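You operate a simulated robot arm through the tools that you are given. There is no shell and no other tool. Be economical: measure what you need, move in short steps, check, and stop when the job is done.

Carry out the task below with a simulated robot arm. There is one attempt and no reset: what you move stays moved.

TASK
Take the glue tin and leave it on the beige cork coaster.

It is judged by the outcome, as a careful person would: the job done as asked, and still so three seconds after it is handed in. It fails if anything else is knocked over, pushed out of place, dropped, spilled or broken.

THE ROBOT
A 6-joint arm with a two-finger parallel gripper, fixed in place. Base frame: the origin is at the foot of the arm, x ahead of it, y to its left, z up; the work surface is at about z = 760. Lengths are in mm, angles in rad, forces in N, time in s.
With the tool pointing down near the work surface it reaches from about 260 to 680 mm from the base axis. Its first joint turns from -1.152 to 1.152 rad. Payload 2.9 kg.
Tool frame: the origin (TCP) lies between the finger pads and is the grasp point; the fingertips stand 30 mm ahead of it; z points along the fingers, y is the line along which they close. The gripper opens to 110 mm. The fingers are 20 mm wide and 10 mm thick; the gripper's body (48 by 112 mm) begins 55 mm behind the TCP.
Orientation is told as [roll, pitch, yaw] about the base's x, y, z axes, in that order, counted from this pose: with the fingers straight down and closing along the base's y, the tool's x points along the base's -x, its y along +y and its z along -z.

THE INTERFACE
- The arm moves only by the tool jog_arm. Its argument "motion" is one flat list of numbers, 6 for each row, row after row: the shift along the tool's x, y, z in mm, then the turn, a rotation vector about the tool's x, y, z in rad. In form: [tx, ty, tz, wx, wy, wz, tx, ty, tz, wx, wy, wz, ...]. A call has 1 to 12 rows; each row shifts and turns the commanded pose from where the row before left it, along the tool's axes as they then stand. "hand" is the finger opening in mm, from 0 to 110, set as the call begins (left out, the last holds). A row lasts 0.2 s, in which the tool goes at most 50 mm and 0.15 rad; a call with a longer step from one row to the next is refused whole, and so is a gripper value outside its range. A pose out of reach is approached as far as the arm can. The call stops where the force on the tool passes 40 N (or 10 N more than at its start, if that is more) or the arm is blocked; 0.2 s more then pass. The fingers move at their own pace (about 108 mm/s each) and stop on an object; they squeeze with about 21 N. The grip force told is the motor's: it shows also when the fingers shut on nothing. Time passes only in rows, and 0.2 s behind the last, so rows that do not move let the fingers close. It gives the time, the measured TCP pose, the force on the tool (base axes), the opening and the grip force at its end, in the units of the frame above (readings bear some noise), and new pictures: "show" is both (left out), scene, wrist or none.
- Cameras (640 x 400 px; columns grow to the right, rows downward): "scene" is fixed at [85, 434.3, 1397.6]; the picture's right is [-0.73, -0.69, 0.00], its down [-0.31, 0.33, -0.89] and it looks along [0.61, -0.65, -0.45] (base axes); focal length 346 px, centre (320, 200). "wrist" rides on the gripper at [-36, 0, -57] in the tool frame; the picture's right is [0.00, -1.00, 0.00], its down [0.97, 0.00, -0.24] and it looks along [0.24, 0.00, 0.97] (tool axes); focal length 218 px, centre (320, 200).
- pixel_to_xyz(camera, pixels): for up to 12 pixels [column, row] of the newest picture of that camera ("zoom" is the newest enlarged one), the place [x, y, z] in the base frame of the surface seen there, good to about 2 mm. No time passes.
- zoom(camera, box): a new picture of the part [left, top, right, bottom] of that camera's present view, enlarged. No time passes.
- job_done(): hands the job in; it is judged then, once.

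Work in short steps. Measure before you move; look again where a grasp or a placing could have gone wrong, and mend it. You have 60 turns and 120 pictures in all, the two below and enlarged ones among them. Open the gripper and draw the arm clear of the work before you hand the job in, unless the task says otherwise; then end with one line.

The tools are called after "Call:" as a command line: name --argument value ..., lists and objects as JSON in quotes. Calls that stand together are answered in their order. jog_arm: Moves the arm, as the interface text tells. Its arguments: {"type":"object","properties":{"motion":{"type":"array","items":{"type":"number"}},"hand":{"type":"number"},"show":{"type":"string","enum":["both","scene","wrist","none"]}},"required":["motion"]} The other tools are called the same way: pixel_to_xyz (camera, pixels) gives the place of the surface under pixels of a picture; zoom (camera, box) takes an enlarged picture of a part of a camera's view; job_done () hands the job in.

At the start:

```text
time_s: 0.0
position: [362.6, -300.6, 1002.1]
orientation: [0.0, 0.0, -0.001]
ft_force: [0.1, 0.5, 0.8]
width: 109.7
finger_force: 0.0
```

scene: 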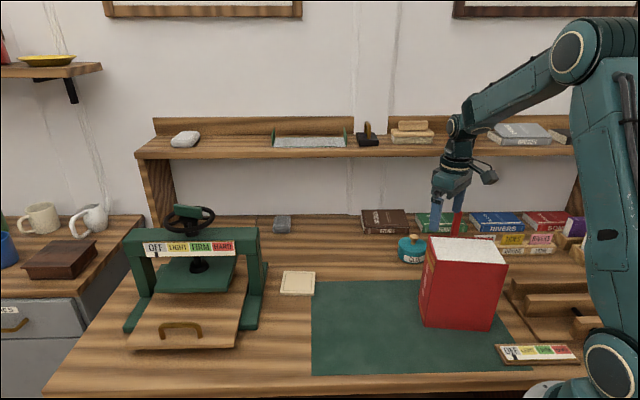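
wrist: 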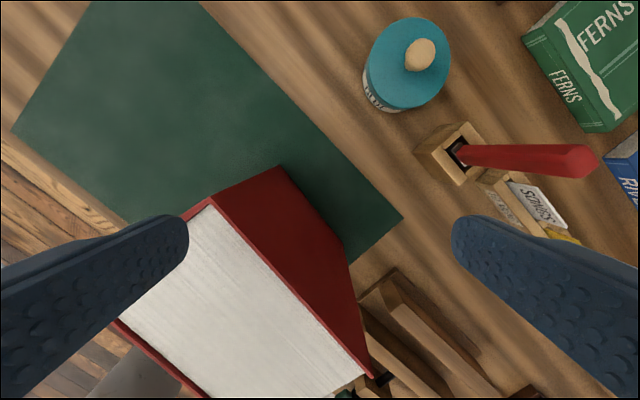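

The glue tin seems to be the teal can at scene (411,248); the coaster is at (298,283). I zoom in on both to measure.

Call:
zoom --camera "scene" --box '[360, 200, 480, 275]'

Call:
pixel_to_xyz --camera "wrist" --pixels '[[420, 54], [385, 50], [445, 50], [410, 22], [400, 95], [372, 92], [375, 103], [450, 140], [585, 160], [525, 45]]'

Call:
pixel_to_xyz --camera "scene" --pixels '[[298, 283], [284, 271], [315, 272], [281, 293], [313, 295], [300, 305], [411, 239], [411, 258], [402, 244], [422, 244], [456, 215], [283, 224]]'

```text
5.33 times, centred on (420, 238) of scene
```

zoom: 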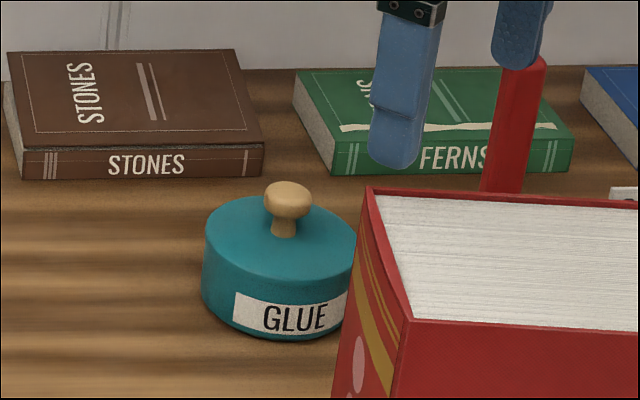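

```text
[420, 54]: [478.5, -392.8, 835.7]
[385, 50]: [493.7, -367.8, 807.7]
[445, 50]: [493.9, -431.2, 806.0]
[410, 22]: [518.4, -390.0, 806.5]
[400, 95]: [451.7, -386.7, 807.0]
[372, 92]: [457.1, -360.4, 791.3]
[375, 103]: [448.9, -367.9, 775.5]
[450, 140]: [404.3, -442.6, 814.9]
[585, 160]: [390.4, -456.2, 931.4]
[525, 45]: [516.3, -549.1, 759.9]
```

```text
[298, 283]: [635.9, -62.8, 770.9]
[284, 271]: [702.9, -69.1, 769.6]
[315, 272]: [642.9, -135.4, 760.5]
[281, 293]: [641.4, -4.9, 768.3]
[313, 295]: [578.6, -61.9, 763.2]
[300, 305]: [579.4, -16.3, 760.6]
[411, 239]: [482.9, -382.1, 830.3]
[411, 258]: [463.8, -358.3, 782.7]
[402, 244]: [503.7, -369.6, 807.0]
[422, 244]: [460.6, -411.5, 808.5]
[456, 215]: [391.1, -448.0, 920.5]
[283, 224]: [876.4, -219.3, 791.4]
```

The tin centre is near (485,-397), top at 807 and knob at 836. I measure the red book, the pen, and the coaster's corners more precisely.

Call:
pixel_to_xyz --camera "wrist" --pixels '[[278, 170], [212, 205], [368, 375], [345, 255], [400, 217], [465, 150], [470, 180], [425, 150], [540, 50], [415, 42], [430, 20], [425, 100]]'

Call:
zoom --camera "scene" --box '[256, 250, 352, 310]'

Call:
pixel_to_xyz --camera "scene" --pixels '[[428, 238], [506, 241], [493, 265], [430, 260], [440, 235], [500, 264]]'

```text
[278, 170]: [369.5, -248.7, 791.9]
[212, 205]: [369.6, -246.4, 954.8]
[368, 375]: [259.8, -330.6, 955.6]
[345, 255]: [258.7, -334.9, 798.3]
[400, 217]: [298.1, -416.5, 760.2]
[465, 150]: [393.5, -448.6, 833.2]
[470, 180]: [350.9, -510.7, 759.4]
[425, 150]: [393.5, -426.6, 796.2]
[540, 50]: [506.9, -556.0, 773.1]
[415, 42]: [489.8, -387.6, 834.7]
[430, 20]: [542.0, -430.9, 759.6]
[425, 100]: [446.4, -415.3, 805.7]
```

```text
6.67 times, centred on (304, 280) of scene
```

zoom: 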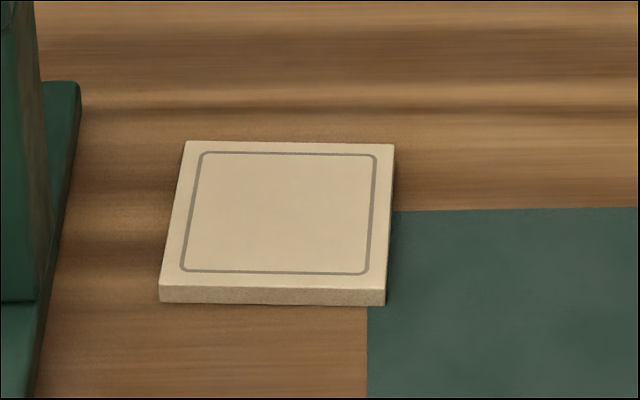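

```text
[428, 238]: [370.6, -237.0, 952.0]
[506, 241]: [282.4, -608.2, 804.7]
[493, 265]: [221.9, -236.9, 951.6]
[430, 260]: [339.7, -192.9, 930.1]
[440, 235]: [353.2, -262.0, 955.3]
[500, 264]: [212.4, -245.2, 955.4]
```

The red book's near corner is at (370,-248), top 955, so closing along y at the tin should be clear. I measure the coaster's centre and edges.

Call:
pixel_to_xyz --camera "zoom" --pixels '[[190, 146], [390, 149], [382, 286], [165, 283], [283, 211], [385, 300], [72, 90], [40, 290], [370, 310], [10, 30]]'

Call:
jog_arm --motion '[-42, -33, 0, 0, 0, 0, -42, -33, 0, 0, 0, 0, -38, -31, 0, 0, 0, 0]' --hand 110

```text
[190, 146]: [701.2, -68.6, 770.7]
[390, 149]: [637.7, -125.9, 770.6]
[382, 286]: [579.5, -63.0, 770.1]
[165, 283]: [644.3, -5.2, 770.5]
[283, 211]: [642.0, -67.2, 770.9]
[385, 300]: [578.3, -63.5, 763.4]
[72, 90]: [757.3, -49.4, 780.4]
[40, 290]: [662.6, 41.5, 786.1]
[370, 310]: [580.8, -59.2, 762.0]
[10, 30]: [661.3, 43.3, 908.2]
```

```text
refused: row 1 steps farther than a row can; nothing moved
```

The coaster's centre is (641,-66) with its top at 770.5. I redo the move with smaller rows.

Call:
jog_arm --motion '[-31, -24, 0, 0, 0, 0, -31, -24, 0, 0, 0, 0, -31, -24, 0, 0, 0, 0, -29, -24, 0, 0, 0, 0]' --hand 110

```text
time_s: 1.0
position: [484.0, -396.6, 1004.1]
orientation: [0.002, 0.003, 0.001]
ft_force: [0.3, -0.6, 0.9]
width: 110.0
finger_force: 0.1
```

scene: 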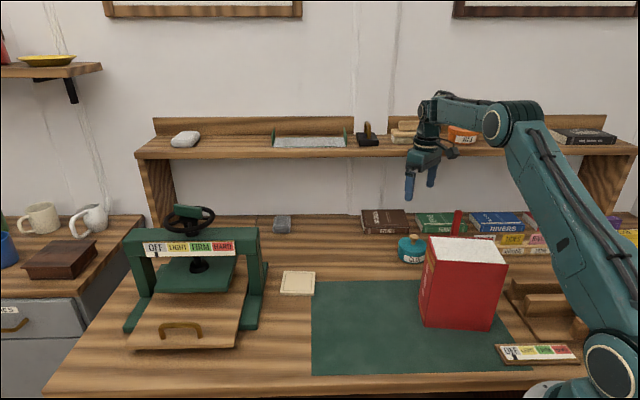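
wrist: 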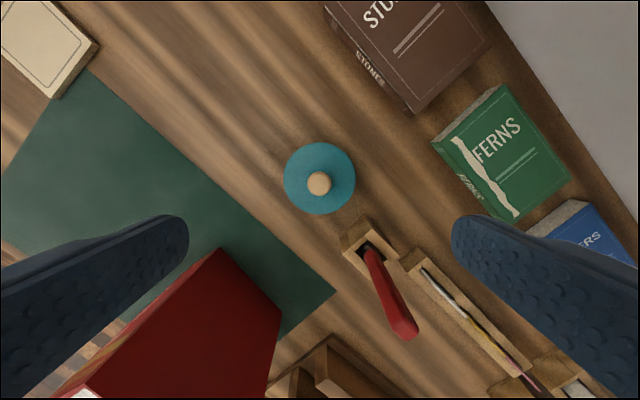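

The tin is centred at wrist (320,179). I get its edges exactly before descending.

Call:
pixel_to_xyz --camera "wrist" --pixels '[[287, 179], [353, 179], [320, 146], [320, 212], [320, 183], [296, 155], [344, 155], [296, 203], [344, 203], [282, 179], [358, 179], [320, 218]]'

```text
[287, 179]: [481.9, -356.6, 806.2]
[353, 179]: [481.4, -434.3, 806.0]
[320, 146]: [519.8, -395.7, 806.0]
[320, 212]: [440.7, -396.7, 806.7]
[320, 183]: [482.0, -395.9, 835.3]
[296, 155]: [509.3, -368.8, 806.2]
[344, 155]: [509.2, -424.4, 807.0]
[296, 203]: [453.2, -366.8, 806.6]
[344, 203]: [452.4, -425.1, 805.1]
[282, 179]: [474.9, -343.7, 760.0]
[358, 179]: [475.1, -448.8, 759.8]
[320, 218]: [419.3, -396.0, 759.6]
```

Tin centre is (481,-396), diameter about 82. I shift 3 mm back and descend partway, then check clearance.

Call:
jog_arm --motion '[3, 0, 30, 0, 0, 0, 0, 0, 30, 0, 0, 0, 0, 0, 30, 0, 0, 0, 0, 0, 30, 0, 0, 0, 0, 0, 20, 0, 0, 0]'

```text
time_s: 2.2
position: [480.1, -398.3, 864.1]
orientation: [0.0, 0.0, -0.001]
ft_force: [0.4, 0.8, 0.6]
width: 110.1
finger_force: 0.0
```

scene: 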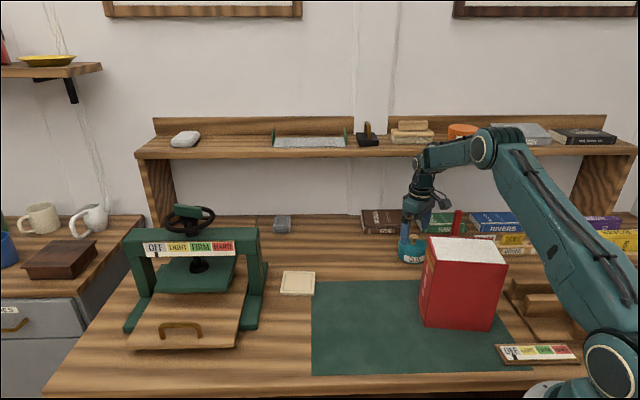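
wrist: 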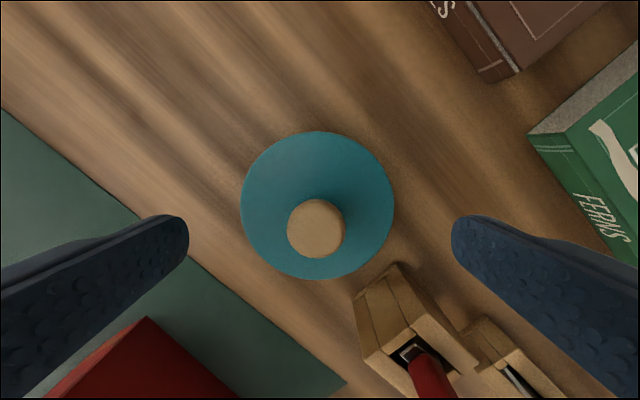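

Descent is clear so far, but something on the wrist at scene (443,203) is near the pen top (457,213). I zoom and measure.

Call:
zoom --camera "scene" --box '[376, 135, 504, 275]'

Call:
pixel_to_xyz --camera "scene" --pixels '[[444, 203], [447, 206], [438, 195], [457, 213], [455, 230], [425, 205], [470, 160], [408, 205], [430, 190], [450, 180]]'

Call:
pixel_to_xyz --camera "wrist" --pixels '[[396, 266], [358, 298], [440, 330], [430, 385], [470, 320]]'

```text
2.86 times, centred on (440, 205) of scene
```

zoom: 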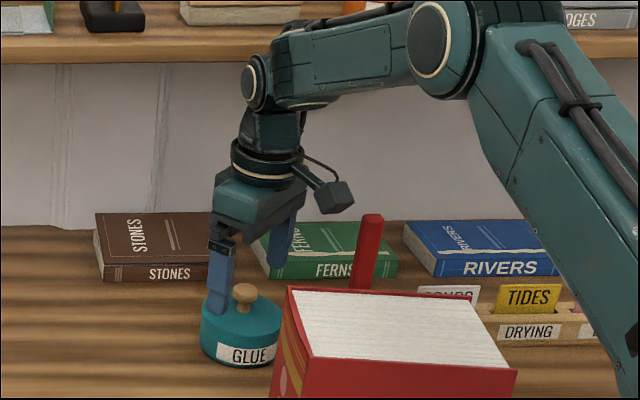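

```text
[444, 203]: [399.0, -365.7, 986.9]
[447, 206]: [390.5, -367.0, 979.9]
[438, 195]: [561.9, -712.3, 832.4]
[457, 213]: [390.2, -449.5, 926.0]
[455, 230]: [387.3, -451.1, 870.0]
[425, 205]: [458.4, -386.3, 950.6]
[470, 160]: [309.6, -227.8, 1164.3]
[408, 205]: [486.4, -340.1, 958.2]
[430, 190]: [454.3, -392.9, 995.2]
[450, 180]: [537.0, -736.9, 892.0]
```

```text
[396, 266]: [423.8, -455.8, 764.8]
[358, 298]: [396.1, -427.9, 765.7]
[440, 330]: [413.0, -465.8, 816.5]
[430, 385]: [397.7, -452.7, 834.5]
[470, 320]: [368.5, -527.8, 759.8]
```

The protruding box at (395,-366) stays about 80 mm in y from the pen, and clear of the book. I adjust y and descend to TCP 794.

Call:
jog_arm --motion '[-1, 2, 25, 0, 0, 0, 0, 0, 25, 0, 0, 0, 0, 0, 20, 0, 0, 0]'

```text
time_s: 3.0
position: [481.1, -395.8, 793.1]
orientation: [0.0, -0.001, 0.0]
ft_force: [-0.5, -0.1, -0.5]
width: 110.3
finger_force: 0.1
```

scene: 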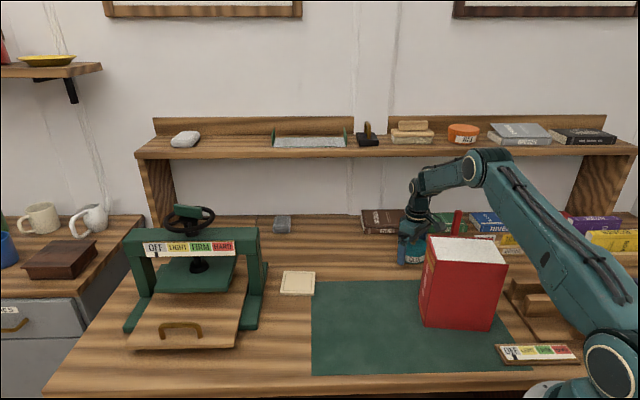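
wrist: 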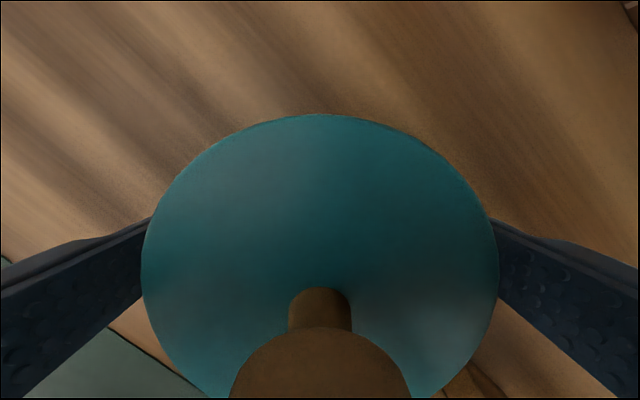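

The fingers straddle the tin. I close on it.

Call:
jog_arm --motion '[0, 0, 0, 0, 0, 0, 0, 0, 0, 0, 0, 0, 0, 0, 0, 0, 0, 0]' --hand 70 --show "wrist"

```text
time_s: 3.8
position: [480.3, -395.9, 792.8]
orientation: [0.0, -0.002, 0.0]
ft_force: [0.8, -0.2, -0.1]
width: 83.8
finger_force: 22.0
```

wrist: 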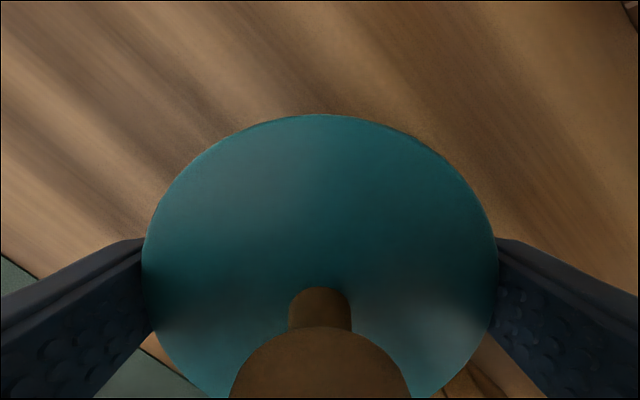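

It is gripped at 83.8 mm with 22 N. I lift slowly straight up.

Call:
jog_arm --motion '[0, 0, -8, 0, 0, 0, 0, 0, -16, 0, 0, 0, 0, 0, -20, 0, 0, 0, 0, 0, -20, 0, 0, 0, 0, 0, -20, 0, 0, 0, 0, 0, -16, 0, 0, 0]'

```text
time_s: 5.2
position: [482.5, -395.6, 895.7]
orientation: [0.001, 0.0, -0.001]
ft_force: [-0.7, 0.4, 0.1]
width: 82.1
finger_force: 21.6
```

scene: 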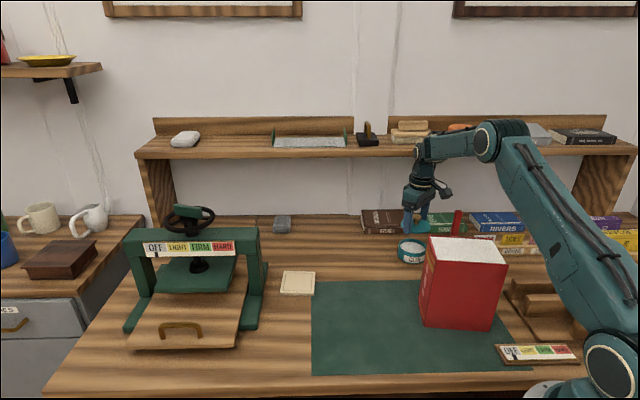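
wrist: 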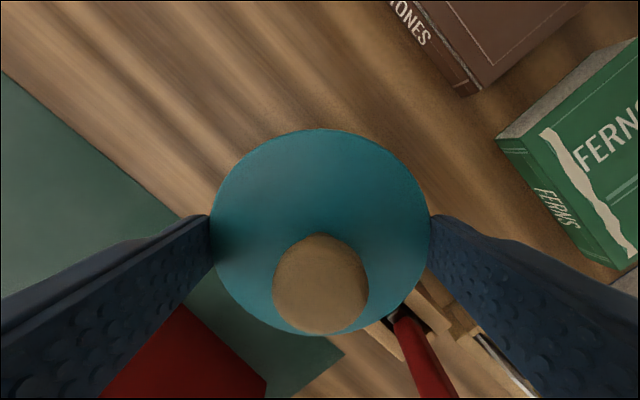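

The tin looks smaller in the wrist view and something remains on the table at (410,251), possibly slipped. I look closer.

Call:
zoom --camera "scene" --box '[370, 170, 466, 275]'

Call:
pixel_to_xyz --camera "wrist" --pixels '[[320, 150], [225, 220], [415, 220], [320, 280], [250, 170], [320, 330]]'

Call:
pixel_to_xyz --camera "scene" --pixels '[[411, 246], [411, 258], [400, 250], [420, 250]]'

```text
3.81 times, centred on (418, 222) of scene
```

zoom: 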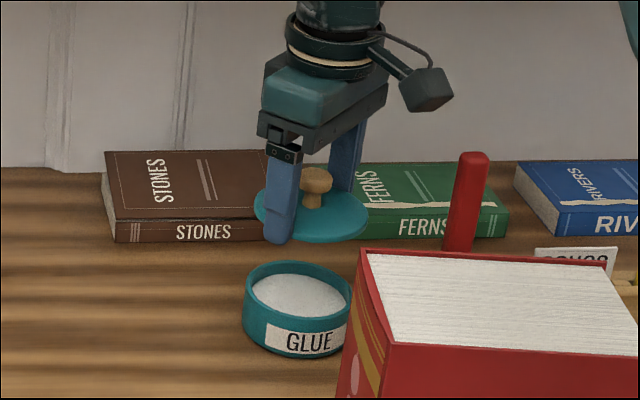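

```text
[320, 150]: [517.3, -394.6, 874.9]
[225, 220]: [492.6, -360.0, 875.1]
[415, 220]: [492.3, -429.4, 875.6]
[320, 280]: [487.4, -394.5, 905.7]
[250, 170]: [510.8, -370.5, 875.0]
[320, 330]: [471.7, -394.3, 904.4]
```

```text
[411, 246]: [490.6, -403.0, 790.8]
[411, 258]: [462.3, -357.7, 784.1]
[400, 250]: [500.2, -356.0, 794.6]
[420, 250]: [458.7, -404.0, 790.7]
```

The lid came off: the body stayed behind, upright and unspilled, and the lid is held near the fingertips. I measure the pot precisely before putting the lid back.

Call:
zoom --camera "scene" --box '[394, 232, 434, 268]'

```text
11.11 times, centred on (414, 250) of scene
```

zoom: 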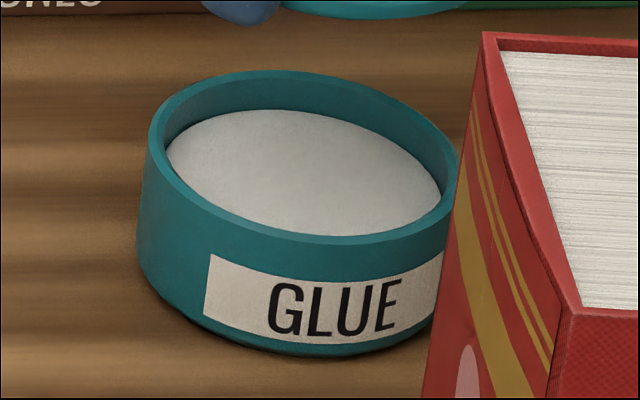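

Call:
pixel_to_xyz --camera "zoom" --pixels '[[156, 135], [205, 81], [255, 74], [330, 82], [400, 107], [440, 140], [455, 175], [180, 192], [240, 222], [320, 238], [400, 228], [440, 205]]'

Call:
zoom --camera "scene" --box '[394, 200, 434, 236]'

```text
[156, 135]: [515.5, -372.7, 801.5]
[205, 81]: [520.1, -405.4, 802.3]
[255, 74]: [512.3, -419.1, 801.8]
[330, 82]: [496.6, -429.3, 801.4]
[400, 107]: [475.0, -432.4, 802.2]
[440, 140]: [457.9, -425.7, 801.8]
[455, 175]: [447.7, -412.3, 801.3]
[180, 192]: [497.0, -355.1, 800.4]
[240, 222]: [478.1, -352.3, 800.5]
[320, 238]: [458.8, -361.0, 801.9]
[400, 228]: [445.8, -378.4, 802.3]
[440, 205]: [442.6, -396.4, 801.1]
```

```text
11.11 times, centred on (414, 218) of scene
```

zoom: 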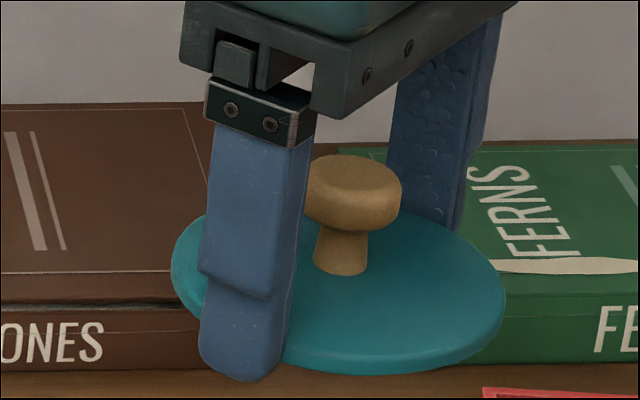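

I check whether the pot's wall tapers by sampling its side, top to bottom.

Call:
zoom --camera "scene" --box '[394, 232, 434, 268]'

Call:
pixel_to_xyz --camera "zoom" --pixels '[[150, 180], [146, 210], [142, 250], [160, 280], [200, 205], [198, 250], [195, 310], [300, 245], [298, 290], [296, 345], [400, 240], [395, 340]]'

```text
11.11 times, centred on (414, 250) of scene
```

zoom: 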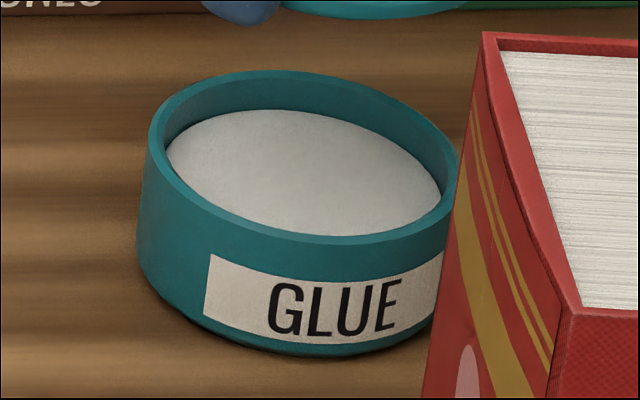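

```text
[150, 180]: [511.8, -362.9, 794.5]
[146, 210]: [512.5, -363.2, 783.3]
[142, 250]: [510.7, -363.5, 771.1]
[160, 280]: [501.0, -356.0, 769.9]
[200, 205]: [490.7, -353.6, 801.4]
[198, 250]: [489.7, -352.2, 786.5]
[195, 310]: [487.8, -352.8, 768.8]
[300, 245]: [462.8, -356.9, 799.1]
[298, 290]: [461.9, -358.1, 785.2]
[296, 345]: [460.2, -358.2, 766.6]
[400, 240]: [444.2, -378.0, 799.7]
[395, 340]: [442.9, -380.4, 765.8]
```

The pot wall is vertical (about 80 mm) while the lid is about 83–84 mm and overhangs, so the fingers held only the lid. I'll park the lid on clear wood at (580,-300), carry the pot by its body, then put the lid back on. First I move across gently.

Call:
jog_arm --motion '[-6, 6, 0, 0, 0, 0, -12, 12, 0, 0, 0, 0, -15, 15, 0, 0, 0, 0, -16, 15, 0, 0, 0, 0, -16, 15, 0, 0, 0, 0, -15, 15, 0, 0, 0, 0, -12, 11, 0, 0, 0, 0, -6, 6, 0, 0, 0, 0]'

```text
time_s: 7.0
position: [580.8, -300.1, 894.5]
orientation: [0.0, 0.0, 0.0]
ft_force: [1.2, -1.1, -0.8]
width: 81.8
finger_force: 20.7
```

scene: 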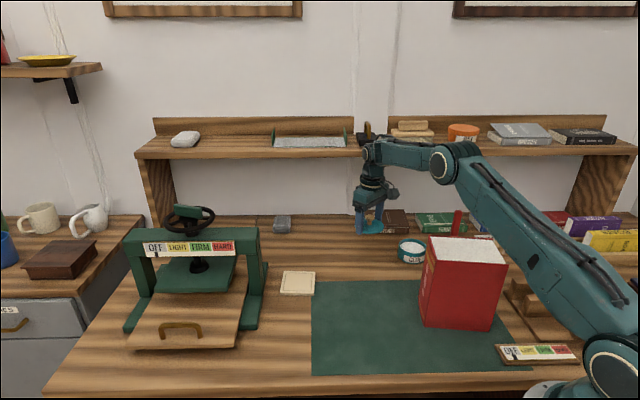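
wrist: 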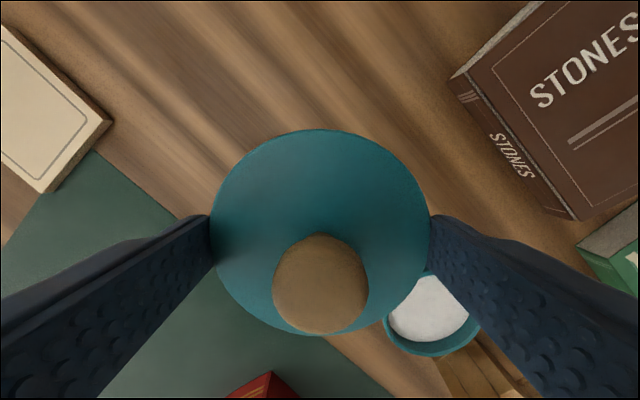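

The lid is stable over clear wood. I lower it to just above the table.

Call:
jog_arm --motion '[0, 0, 12, 0, 0, 0, 0, 0, 20, 0, 0, 0, 0, 0, 20, 0, 0, 0, 0, 0, 20, 0, 0, 0, 0, 0, 16, 0, 0, 0, 0, 0, 8, 0, 0, 0, 0, 0, 5, 0, 0, 0]'

```text
time_s: 8.6
position: [580.6, -299.4, 793.4]
orientation: [0.0, 0.001, -0.001]
ft_force: [-0.7, -0.9, -0.4]
width: 82.1
finger_force: 21.7
```

scene: 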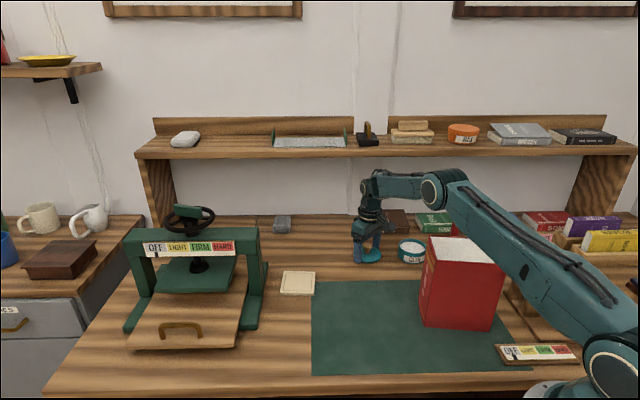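
wrist: 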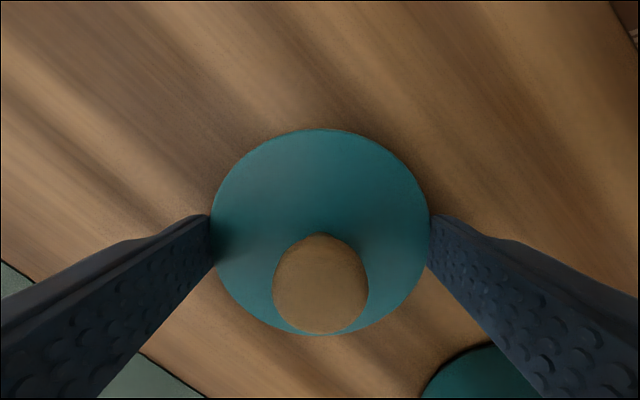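

The tips are about 3 mm above the table. I lower 2 mm more, then open to release.

Call:
jog_arm --motion '[0, 0, 2, 0, 0, 0]' --show "none"

Call:
jog_arm --motion '[0, 0, 0, 0, 0, 0, 0, 0, 0, 0, 0, 0]' --hand 105 --show "wrist"

```text
time_s: 9.0
position: [580.3, -301.2, 791.8]
orientation: [0.001, -0.001, 0.001]
ft_force: [-0.1, 0.3, -1.0]
width: 81.8
finger_force: 21.3
```

```text
time_s: 9.6
position: [579.2, -302.6, 791.2]
orientation: [0.0, 0.0, 0.0]
ft_force: [-0.6, 0.9, 0.7]
width: 105.0
finger_force: 0.0
```

wrist: 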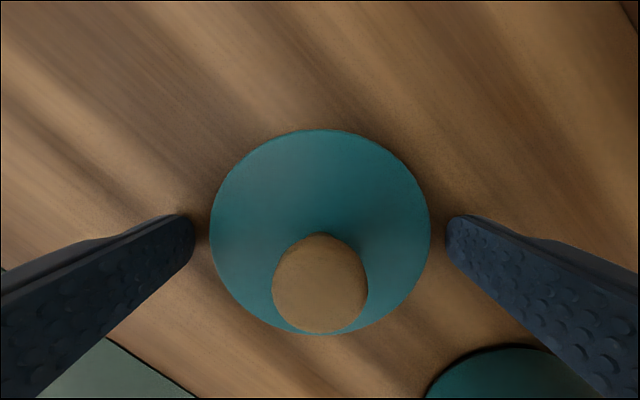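

The lid rests flat on the table. I rise and go back over the pot.

Call:
jog_arm --motion '[0, 0, -25, 0, 0, 0, 0, 0, -40, 0, 0, 0, 0, 0, -40, 0, 0, 0, 25, -23, 0, 0, 0, 0, 25, -23, 0, 0, 0, 0, 25, -23, 0, 0, 0, 0, 23, -23, 0, 0, 0, 0]' --hand 110

```text
time_s: 11.2
position: [482.9, -393.8, 897.1]
orientation: [0.0, 0.0, 0.001]
ft_force: [0.5, 0.0, -0.3]
width: 110.0
finger_force: 0.0
```

scene: 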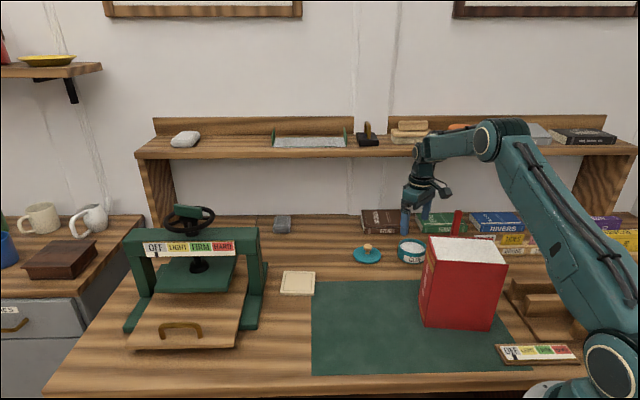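
wrist: 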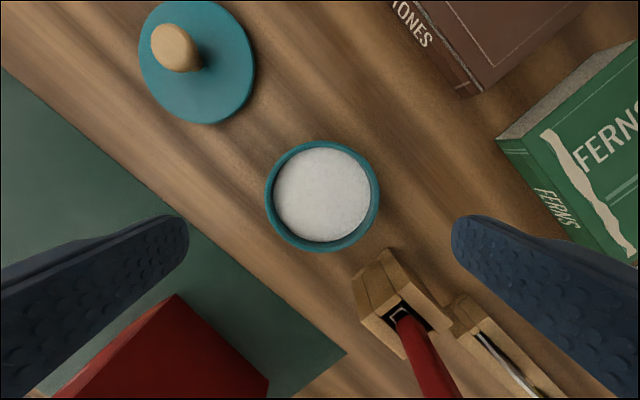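

The lid lies flat; the pot is at wrist (322,196). I measure both.

Call:
pixel_to_xyz --camera "wrist" --pixels '[[268, 197], [377, 197], [322, 144], [322, 248], [284, 158], [360, 158], [284, 236], [360, 236], [142, 62], [253, 62], [197, 4], [197, 121]]'

Call:
zoom --camera "scene" --box '[344, 232, 440, 280]'

```text
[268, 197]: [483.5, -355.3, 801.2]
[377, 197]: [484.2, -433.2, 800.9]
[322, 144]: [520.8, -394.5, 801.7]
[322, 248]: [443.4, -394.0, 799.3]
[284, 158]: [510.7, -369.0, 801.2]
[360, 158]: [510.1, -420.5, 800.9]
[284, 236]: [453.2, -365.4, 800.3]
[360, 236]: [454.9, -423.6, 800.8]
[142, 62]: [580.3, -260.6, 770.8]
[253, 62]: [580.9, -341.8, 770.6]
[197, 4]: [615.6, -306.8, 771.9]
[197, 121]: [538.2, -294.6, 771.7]
```

```text
6.67 times, centred on (392, 256) of scene
```

zoom: 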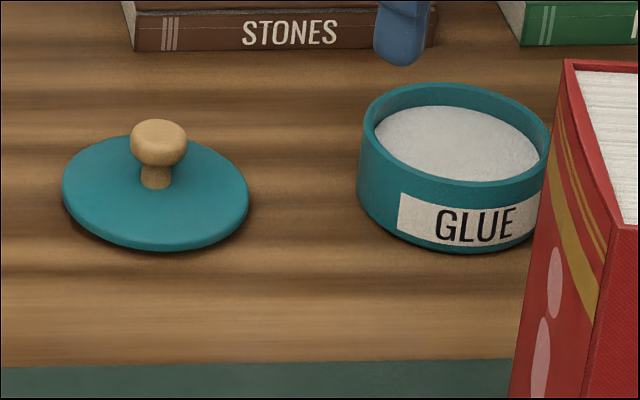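

Pot centre is (482,-394), diameter about 80; the lid has a small plug underneath. I descend around the pot.

Call:
jog_arm --motion '[1, 0, 30, 0, 0, 0, 0, 0, 30, 0, 0, 0, 0, 0, 25, 0, 0, 0, 0, 0, 20, 0, 0, 0]' --show "wrist"

Call:
jog_arm --motion '[0, 0, 0, 0, 0, 0, 0, 0, 0, 0, 0, 0, 0, 0, 0, 0, 0, 0]' --hand 65 --show "wrist"

```text
time_s: 12.2
position: [482.2, -391.8, 789.4]
orientation: [-0.001, 0.001, 0.0]
ft_force: [0.1, 0.2, -0.2]
width: 109.9
finger_force: 0.0
```

wrist: 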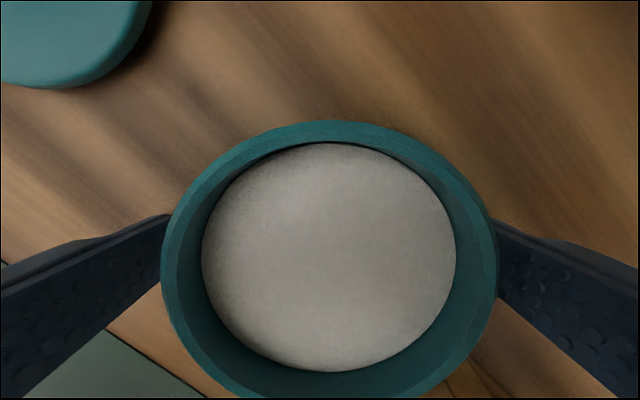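

```text
time_s: 13.0
position: [480.9, -393.6, 790.9]
orientation: [0.001, 0.0, 0.0]
ft_force: [-0.4, -0.9, 0.7]
width: 83.5
finger_force: 21.3
```

wrist: 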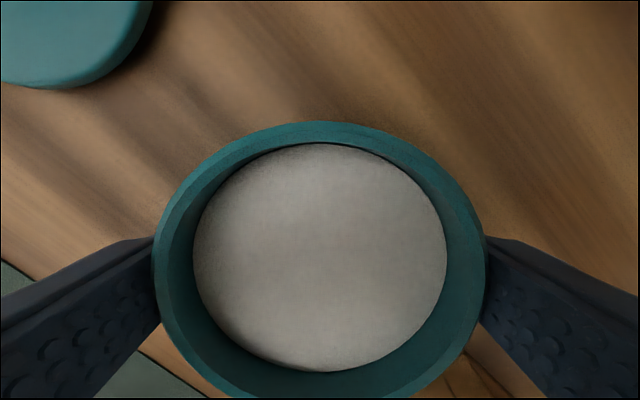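

The body measures 83.5 in the grip, so it was held before and slipped. I test a very slow lift and watch for slip.

Call:
jog_arm --motion '[0, 0, -1, 0, 0, 0, 0, 0, -1, 0, 0, 0, 0, 0, -1, 0, 0, 0, 0, 0, -1, 0, 0, 0, 0, 0, -1, 0, 0, 0, 0, 0, -1, 0, 0, 0]'

```text
time_s: 14.4
position: [481.0, -394.6, 796.2]
orientation: [0.001, -0.001, 0.0]
ft_force: [0.2, -0.4, -4.2]
width: 83.5
finger_force: 21.0
```

scene: 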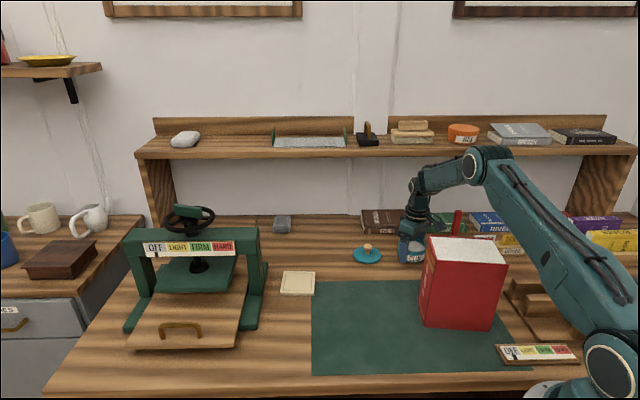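
wrist: 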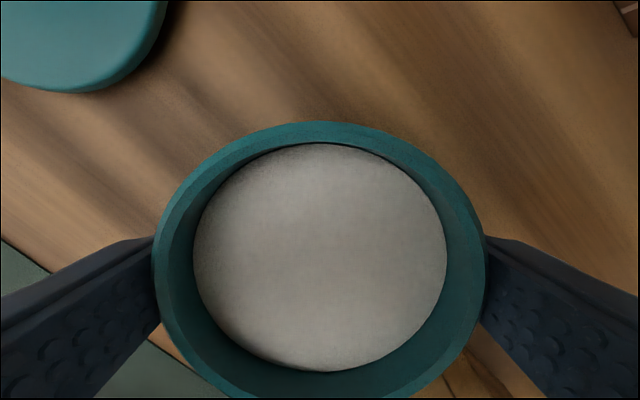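

The pot follows the fingers with no slip (about 4 N load). I keep lifting gently.

Call:
jog_arm --motion '[0, 0, -3, 0, 0, 0, 0, 0, -5, 0, 0, 0, 0, 0, -7, 0, 0, 0, 0, 0, -8, 0, 0, 0, 0, 0, -8, 0, 0, 0, 0, 0, -8, 0, 0, 0, 0, 0, -8, 0, 0, 0, 0, 0, -8, 0, 0, 0, 0, 0, -7, 0, 0, 0, 0, 0, -4, 0, 0, 0, 0, 0, -2, 0, 0, 0]'

```text
time_s: 16.8
position: [480.5, -392.8, 865.0]
orientation: [0.0, -0.001, 0.0]
ft_force: [0.9, 0.5, -3.4]
width: 83.7
finger_force: 21.1
```

scene: 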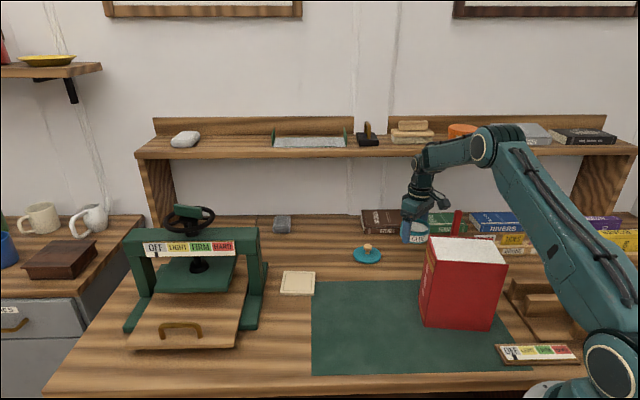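
wrist: 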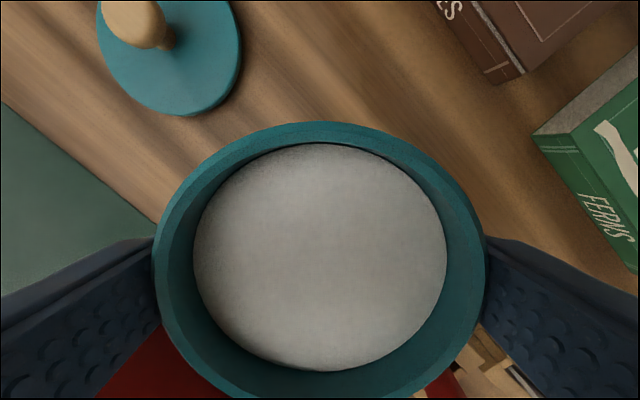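

Held firmly. I carry it smoothly toward above the coaster (641,-66).

Call:
jog_arm --motion '[-6, 13, 0, 0, 0, 0, -11, 23, 0, 0, 0, 0, -14, 29, 0, 0, 0, 0, -16, 33, 0, 0, 0, 0, -16, 33, 0, 0, 0, 0, -16, 33, 0, 0, 0, 0, -16, 33, 0, 0, 0, 0, -16, 33, 0, 0, 0, 0, -16, 33, 0, 0, 0, 0, -14, 29, 0, 0, 0, 0, -12, 22, 0, 0, 0, 0, -7, 13, 0, 0, 0, 0]'

```text
time_s: 19.4
position: [641.2, -65.2, 865.5]
orientation: [0.0, -0.001, -0.001]
ft_force: [0.5, 0.7, -4.5]
width: 83.3
finger_force: 20.9
```

scene: 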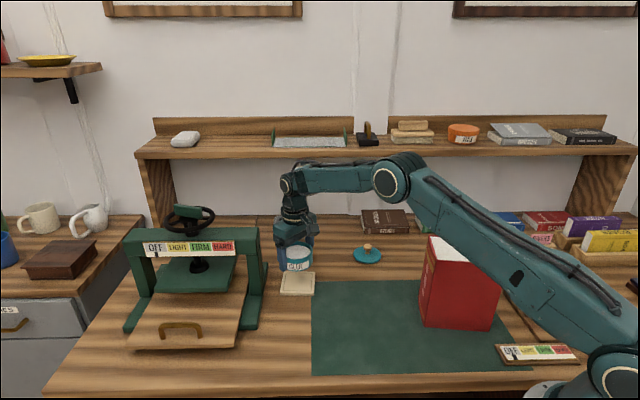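
wrist: 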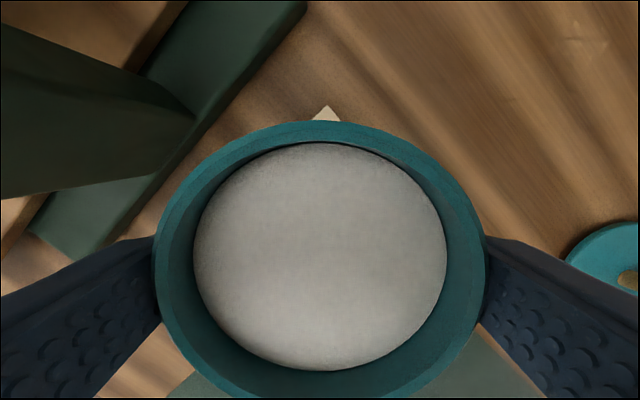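

Positioned over the coaster at (641,-65). Contact is expected near TCP z 801; I lower to about 808.

Call:
jog_arm --motion '[0, 0, 4, 0, 0, 0, 0, 0, 8, 0, 0, 0, 0, 0, 10, 0, 0, 0, 0, 0, 10, 0, 0, 0, 0, 0, 10, 0, 0, 0, 0, 0, 8, 0, 0, 0, 0, 0, 5, 0, 0, 0, 0, 0, 2, 0, 0, 0]'

Call:
zoom --camera "scene" --box '[260, 225, 350, 305]'

```text
time_s: 21.2
position: [640.7, -66.1, 808.1]
orientation: [0.0, 0.0, 0.0]
ft_force: [0.6, 0.1, -3.4]
width: 83.2
finger_force: 20.9
```

scene: 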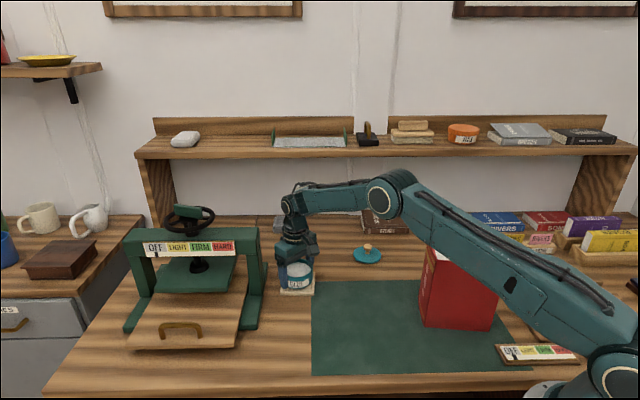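
wrist: 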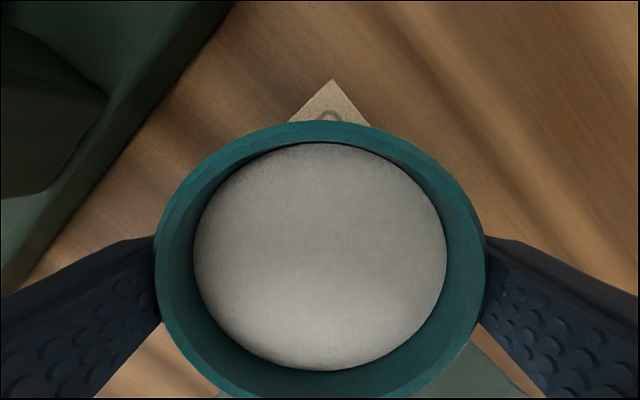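

```text
5.00 times, centred on (305, 265) of scene
```

zoom: 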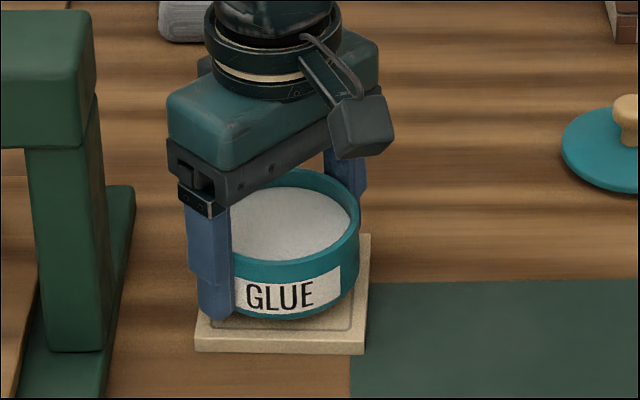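

Centred over the coaster. I lower 1 mm at a time to contact.

Call:
jog_arm --motion '[0, 0, 1, 0, 0, 0, 0, 0, 1, 0, 0, 0, 0, 0, 1, 0, 0, 0, 0, 0, 1, 0, 0, 0, 0, 0, 1, 0, 0, 0]' --show "none"

Call:
jog_arm --motion '[0, 0, 1, 0, 0, 0]' --show "none"

```text
time_s: 22.4
position: [641.8, -65.7, 802.7]
orientation: [-0.001, -0.001, -0.001]
ft_force: [-0.1, 0.4, -3.8]
width: 83.4
finger_force: 20.6
```

```text
time_s: 22.8
position: [642.4, -65.2, 802.0]
orientation: [-0.001, 0.0, -0.001]
ft_force: [0.2, 0.5, -4.1]
width: 83.3
finger_force: 21.0
```

Still carrying the weight; I go another millimetre.

Call:
jog_arm --motion '[0, 0, 0.7, 0, 0, 0]' --show "none"

Call:
jog_arm --motion '[0, 0, 0.6, 0, 0, 0]' --show "none"

```text
time_s: 23.2
position: [640.9, -65.9, 800.5]
orientation: [0.001, 0.0, -0.001]
ft_force: [-0.4, -0.2, -4.4]
width: 83.0
finger_force: 21.2
```

```text
time_s: 23.6
position: [640.5, -66.0, 801.0]
orientation: [-0.001, -0.001, 0.0]
ft_force: [-0.9, 0.8, -1.0]
width: 83.7
finger_force: 20.9
```

The load has come off (−1 N), so it is in contact. I open the fingers in place.

Call:
jog_arm --motion '[0, 0, 0, 0, 0, 0, 0, 0, 0, 0, 0, 0]' --hand 108 --show "wrist"

Call:
jog_arm --motion '[0, 0, -10, 0, 0, 0, 0, 0, -25, 0, 0, 0, 0, 0, -35, 0, 0, 0, 0, 0, -35, 0, 0, 0]'

```text
time_s: 24.2
position: [641.2, -67.6, 800.7]
orientation: [0.001, -0.002, 0.001]
ft_force: [0.1, -0.8, -0.1]
width: 108.0
finger_force: 0.1
```

wrist: 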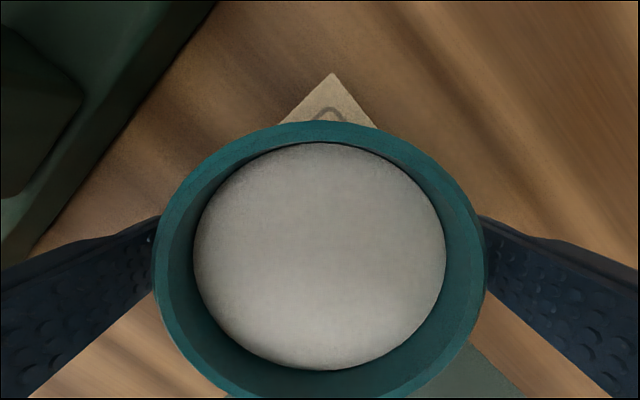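

```text
time_s: 25.2
position: [642.3, -64.9, 906.6]
orientation: [-0.001, 0.0, 0.0]
ft_force: [-0.1, -0.3, 0.1]
width: 108.0
finger_force: 0.1
```

scene: 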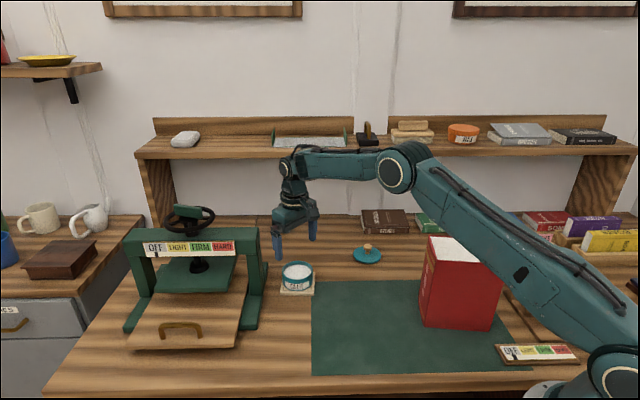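
wrist: 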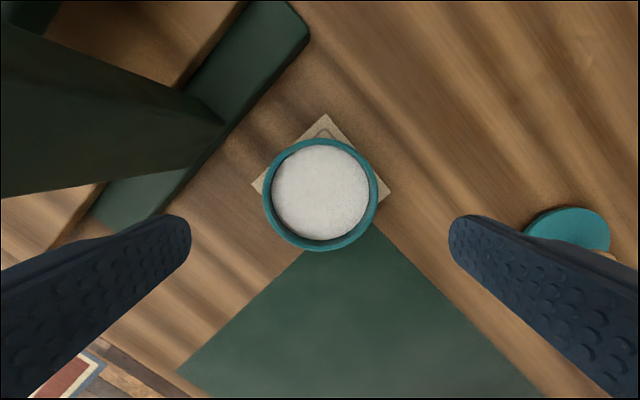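

The pot sits well centred on the coaster. I measure its rim and go over the lid to fetch it.

Call:
pixel_to_xyz --camera "wrist" --pixels '[[266, 195], [375, 195], [320, 142], [320, 247], [282, 157], [358, 157], [282, 234], [358, 234]]'

Call:
jog_arm --motion '[9, -34, 0, 0, 0, 0, 9, -34, 0, 0, 0, 0, 9, -34, 0, 0, 0, 0, 9, -34, 0, 0, 0, 0, 9, -34, 0, 0, 0, 0, 9, -33, 0, 0, 0, 0, 9, -33, 0, 0, 0, 0]'

```text
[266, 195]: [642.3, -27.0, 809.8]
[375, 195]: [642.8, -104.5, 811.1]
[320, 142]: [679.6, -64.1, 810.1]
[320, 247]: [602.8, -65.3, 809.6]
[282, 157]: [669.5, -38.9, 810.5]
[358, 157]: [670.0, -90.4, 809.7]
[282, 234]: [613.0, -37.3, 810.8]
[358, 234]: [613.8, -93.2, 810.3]
```

```text
time_s: 26.8
position: [578.5, -301.8, 906.2]
orientation: [0.001, 0.0, 0.002]
ft_force: [-0.1, -0.2, -0.3]
width: 107.8
finger_force: 0.1
```

scene: 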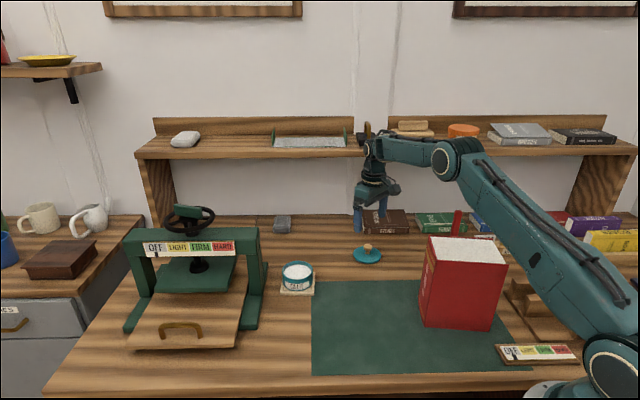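
wrist: 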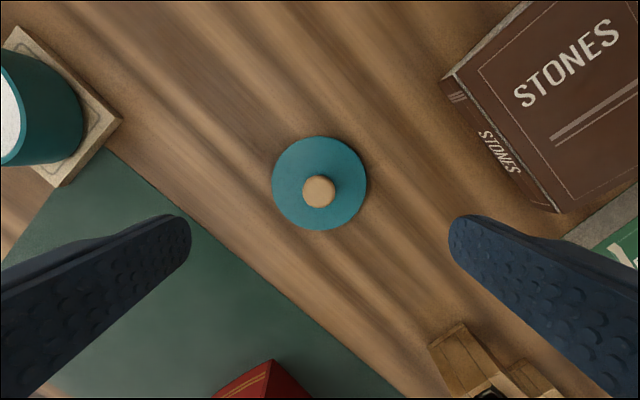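

Pot centre is (641.7,-65.3), rim at 811. I measure the lid and its knob.

Call:
pixel_to_xyz --camera "wrist" --pixels '[[275, 183], [364, 183], [320, 139], [320, 228], [320, 190], [305, 190], [334, 190], [320, 177], [320, 204]]'

Call:
zoom --camera "scene" --box '[347, 236, 387, 268]'

```text
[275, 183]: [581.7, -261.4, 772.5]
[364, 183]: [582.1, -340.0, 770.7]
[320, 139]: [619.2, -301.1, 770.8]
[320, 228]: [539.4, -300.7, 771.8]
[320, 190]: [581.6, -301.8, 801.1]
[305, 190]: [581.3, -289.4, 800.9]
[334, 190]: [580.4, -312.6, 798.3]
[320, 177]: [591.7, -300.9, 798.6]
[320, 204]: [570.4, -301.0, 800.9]
```

```text
12.50 times, centred on (367, 252) of scene
```

zoom: 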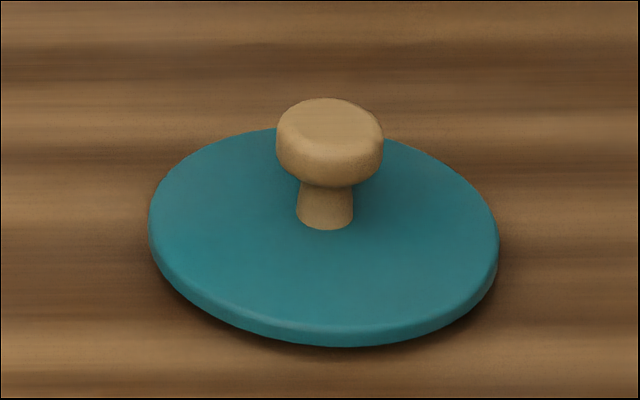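

Lid centre is (580,-301), knob top 801. I lower with a 60 mm opening so the tips end just above the lid, then grip the knob.

Call:
jog_arm --motion '[-2, 1, 25, 0, 0, 0, 0, 0, 30, 0, 0, 0, 0, 0, 25, 0, 0, 0, 0, 0, 15, 0, 0, 0, 0, 0, 6, 0, 0, 0]' --hand 60 --show "wrist"

Call:
jog_arm --motion '[0, 0, 0, 0, 0, 0, 0, 0, 0, 0, 0, 0, 0, 0, 0, 0, 0, 0]' --hand 15

```text
time_s: 28.0
position: [579.7, -302.2, 805.9]
orientation: [0.002, 0.001, 0.001]
ft_force: [0.7, -0.1, 0.0]
width: 60.0
finger_force: 0.1
```

wrist: 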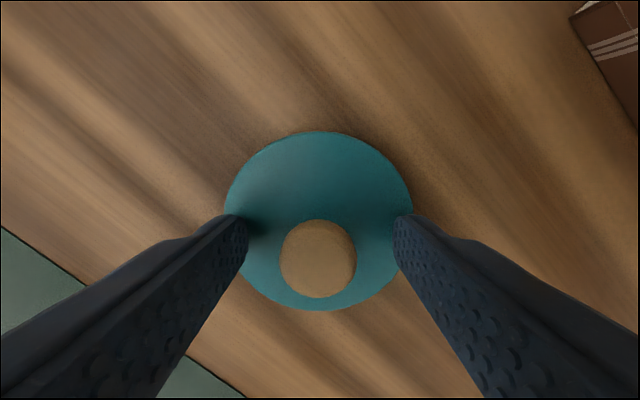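

```text
time_s: 28.8
position: [580.6, -302.0, 805.2]
orientation: [0.0, -0.001, 0.0]
ft_force: [-0.1, -0.5, -0.5]
width: 24.5
finger_force: 21.1
```

scene: 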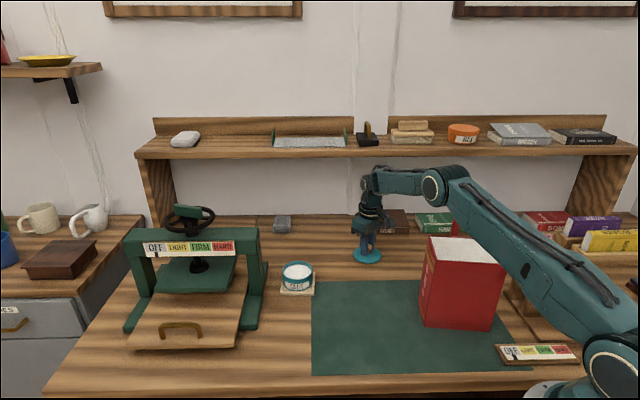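
wrist: 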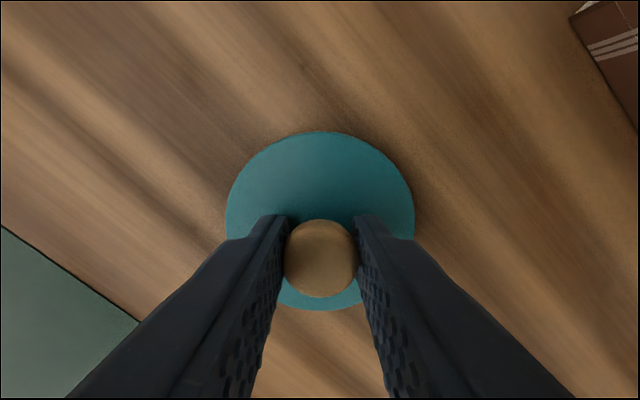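

The knob is gripped at 24.5 mm. I lift slowly and check.

Call:
jog_arm --motion '[0, 0, -2, 0, 0, 0, 0, 0, -4, 0, 0, 0, 0, 0, -8, 0, 0, 0, 0, 0, -14, 0, 0, 0, 0, 0, -16, 0, 0, 0, 0, 0, -16, 0, 0, 0, 0, 0, -14, 0, 0, 0, 0, 0, -8, 0, 0, 0, 0, 0, -4, 0, 0, 0]'

Call:
zoom --camera "scene" --box '[330, 190, 410, 240]'

```text
time_s: 30.8
position: [578.8, -301.2, 892.3]
orientation: [0.0, -0.001, 0.0]
ft_force: [0.2, 0.2, -0.5]
width: 24.6
finger_force: 21.2
```

scene: 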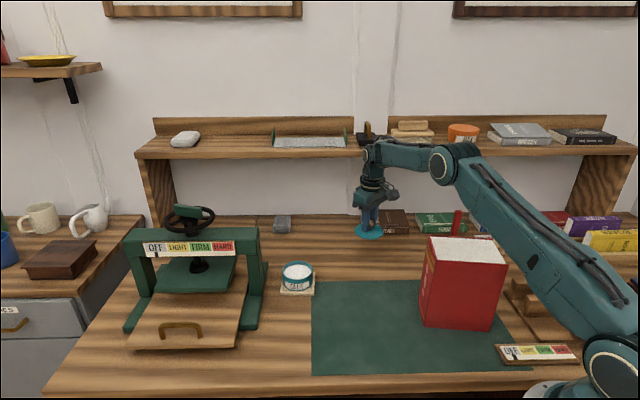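
wrist: 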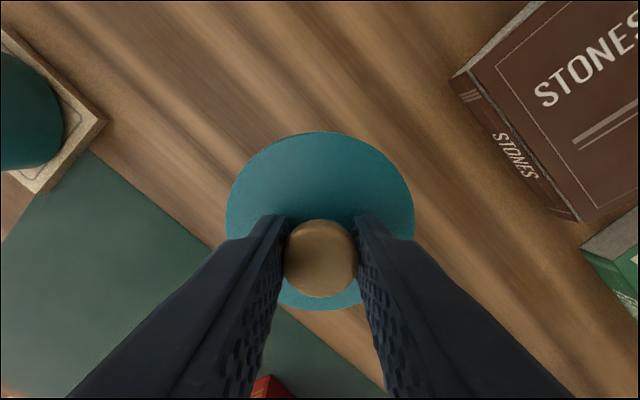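

```text
8.00 times, centred on (370, 215) of scene
```

zoom: 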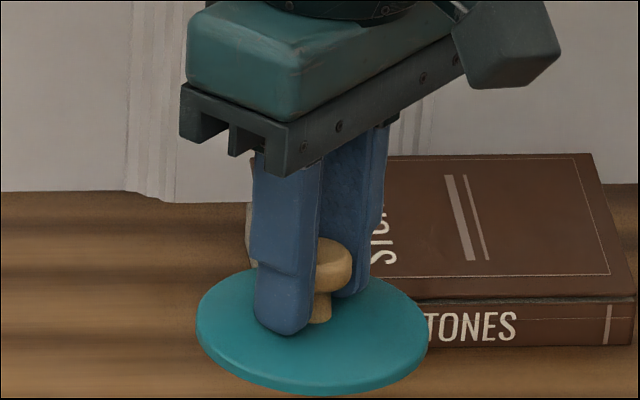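

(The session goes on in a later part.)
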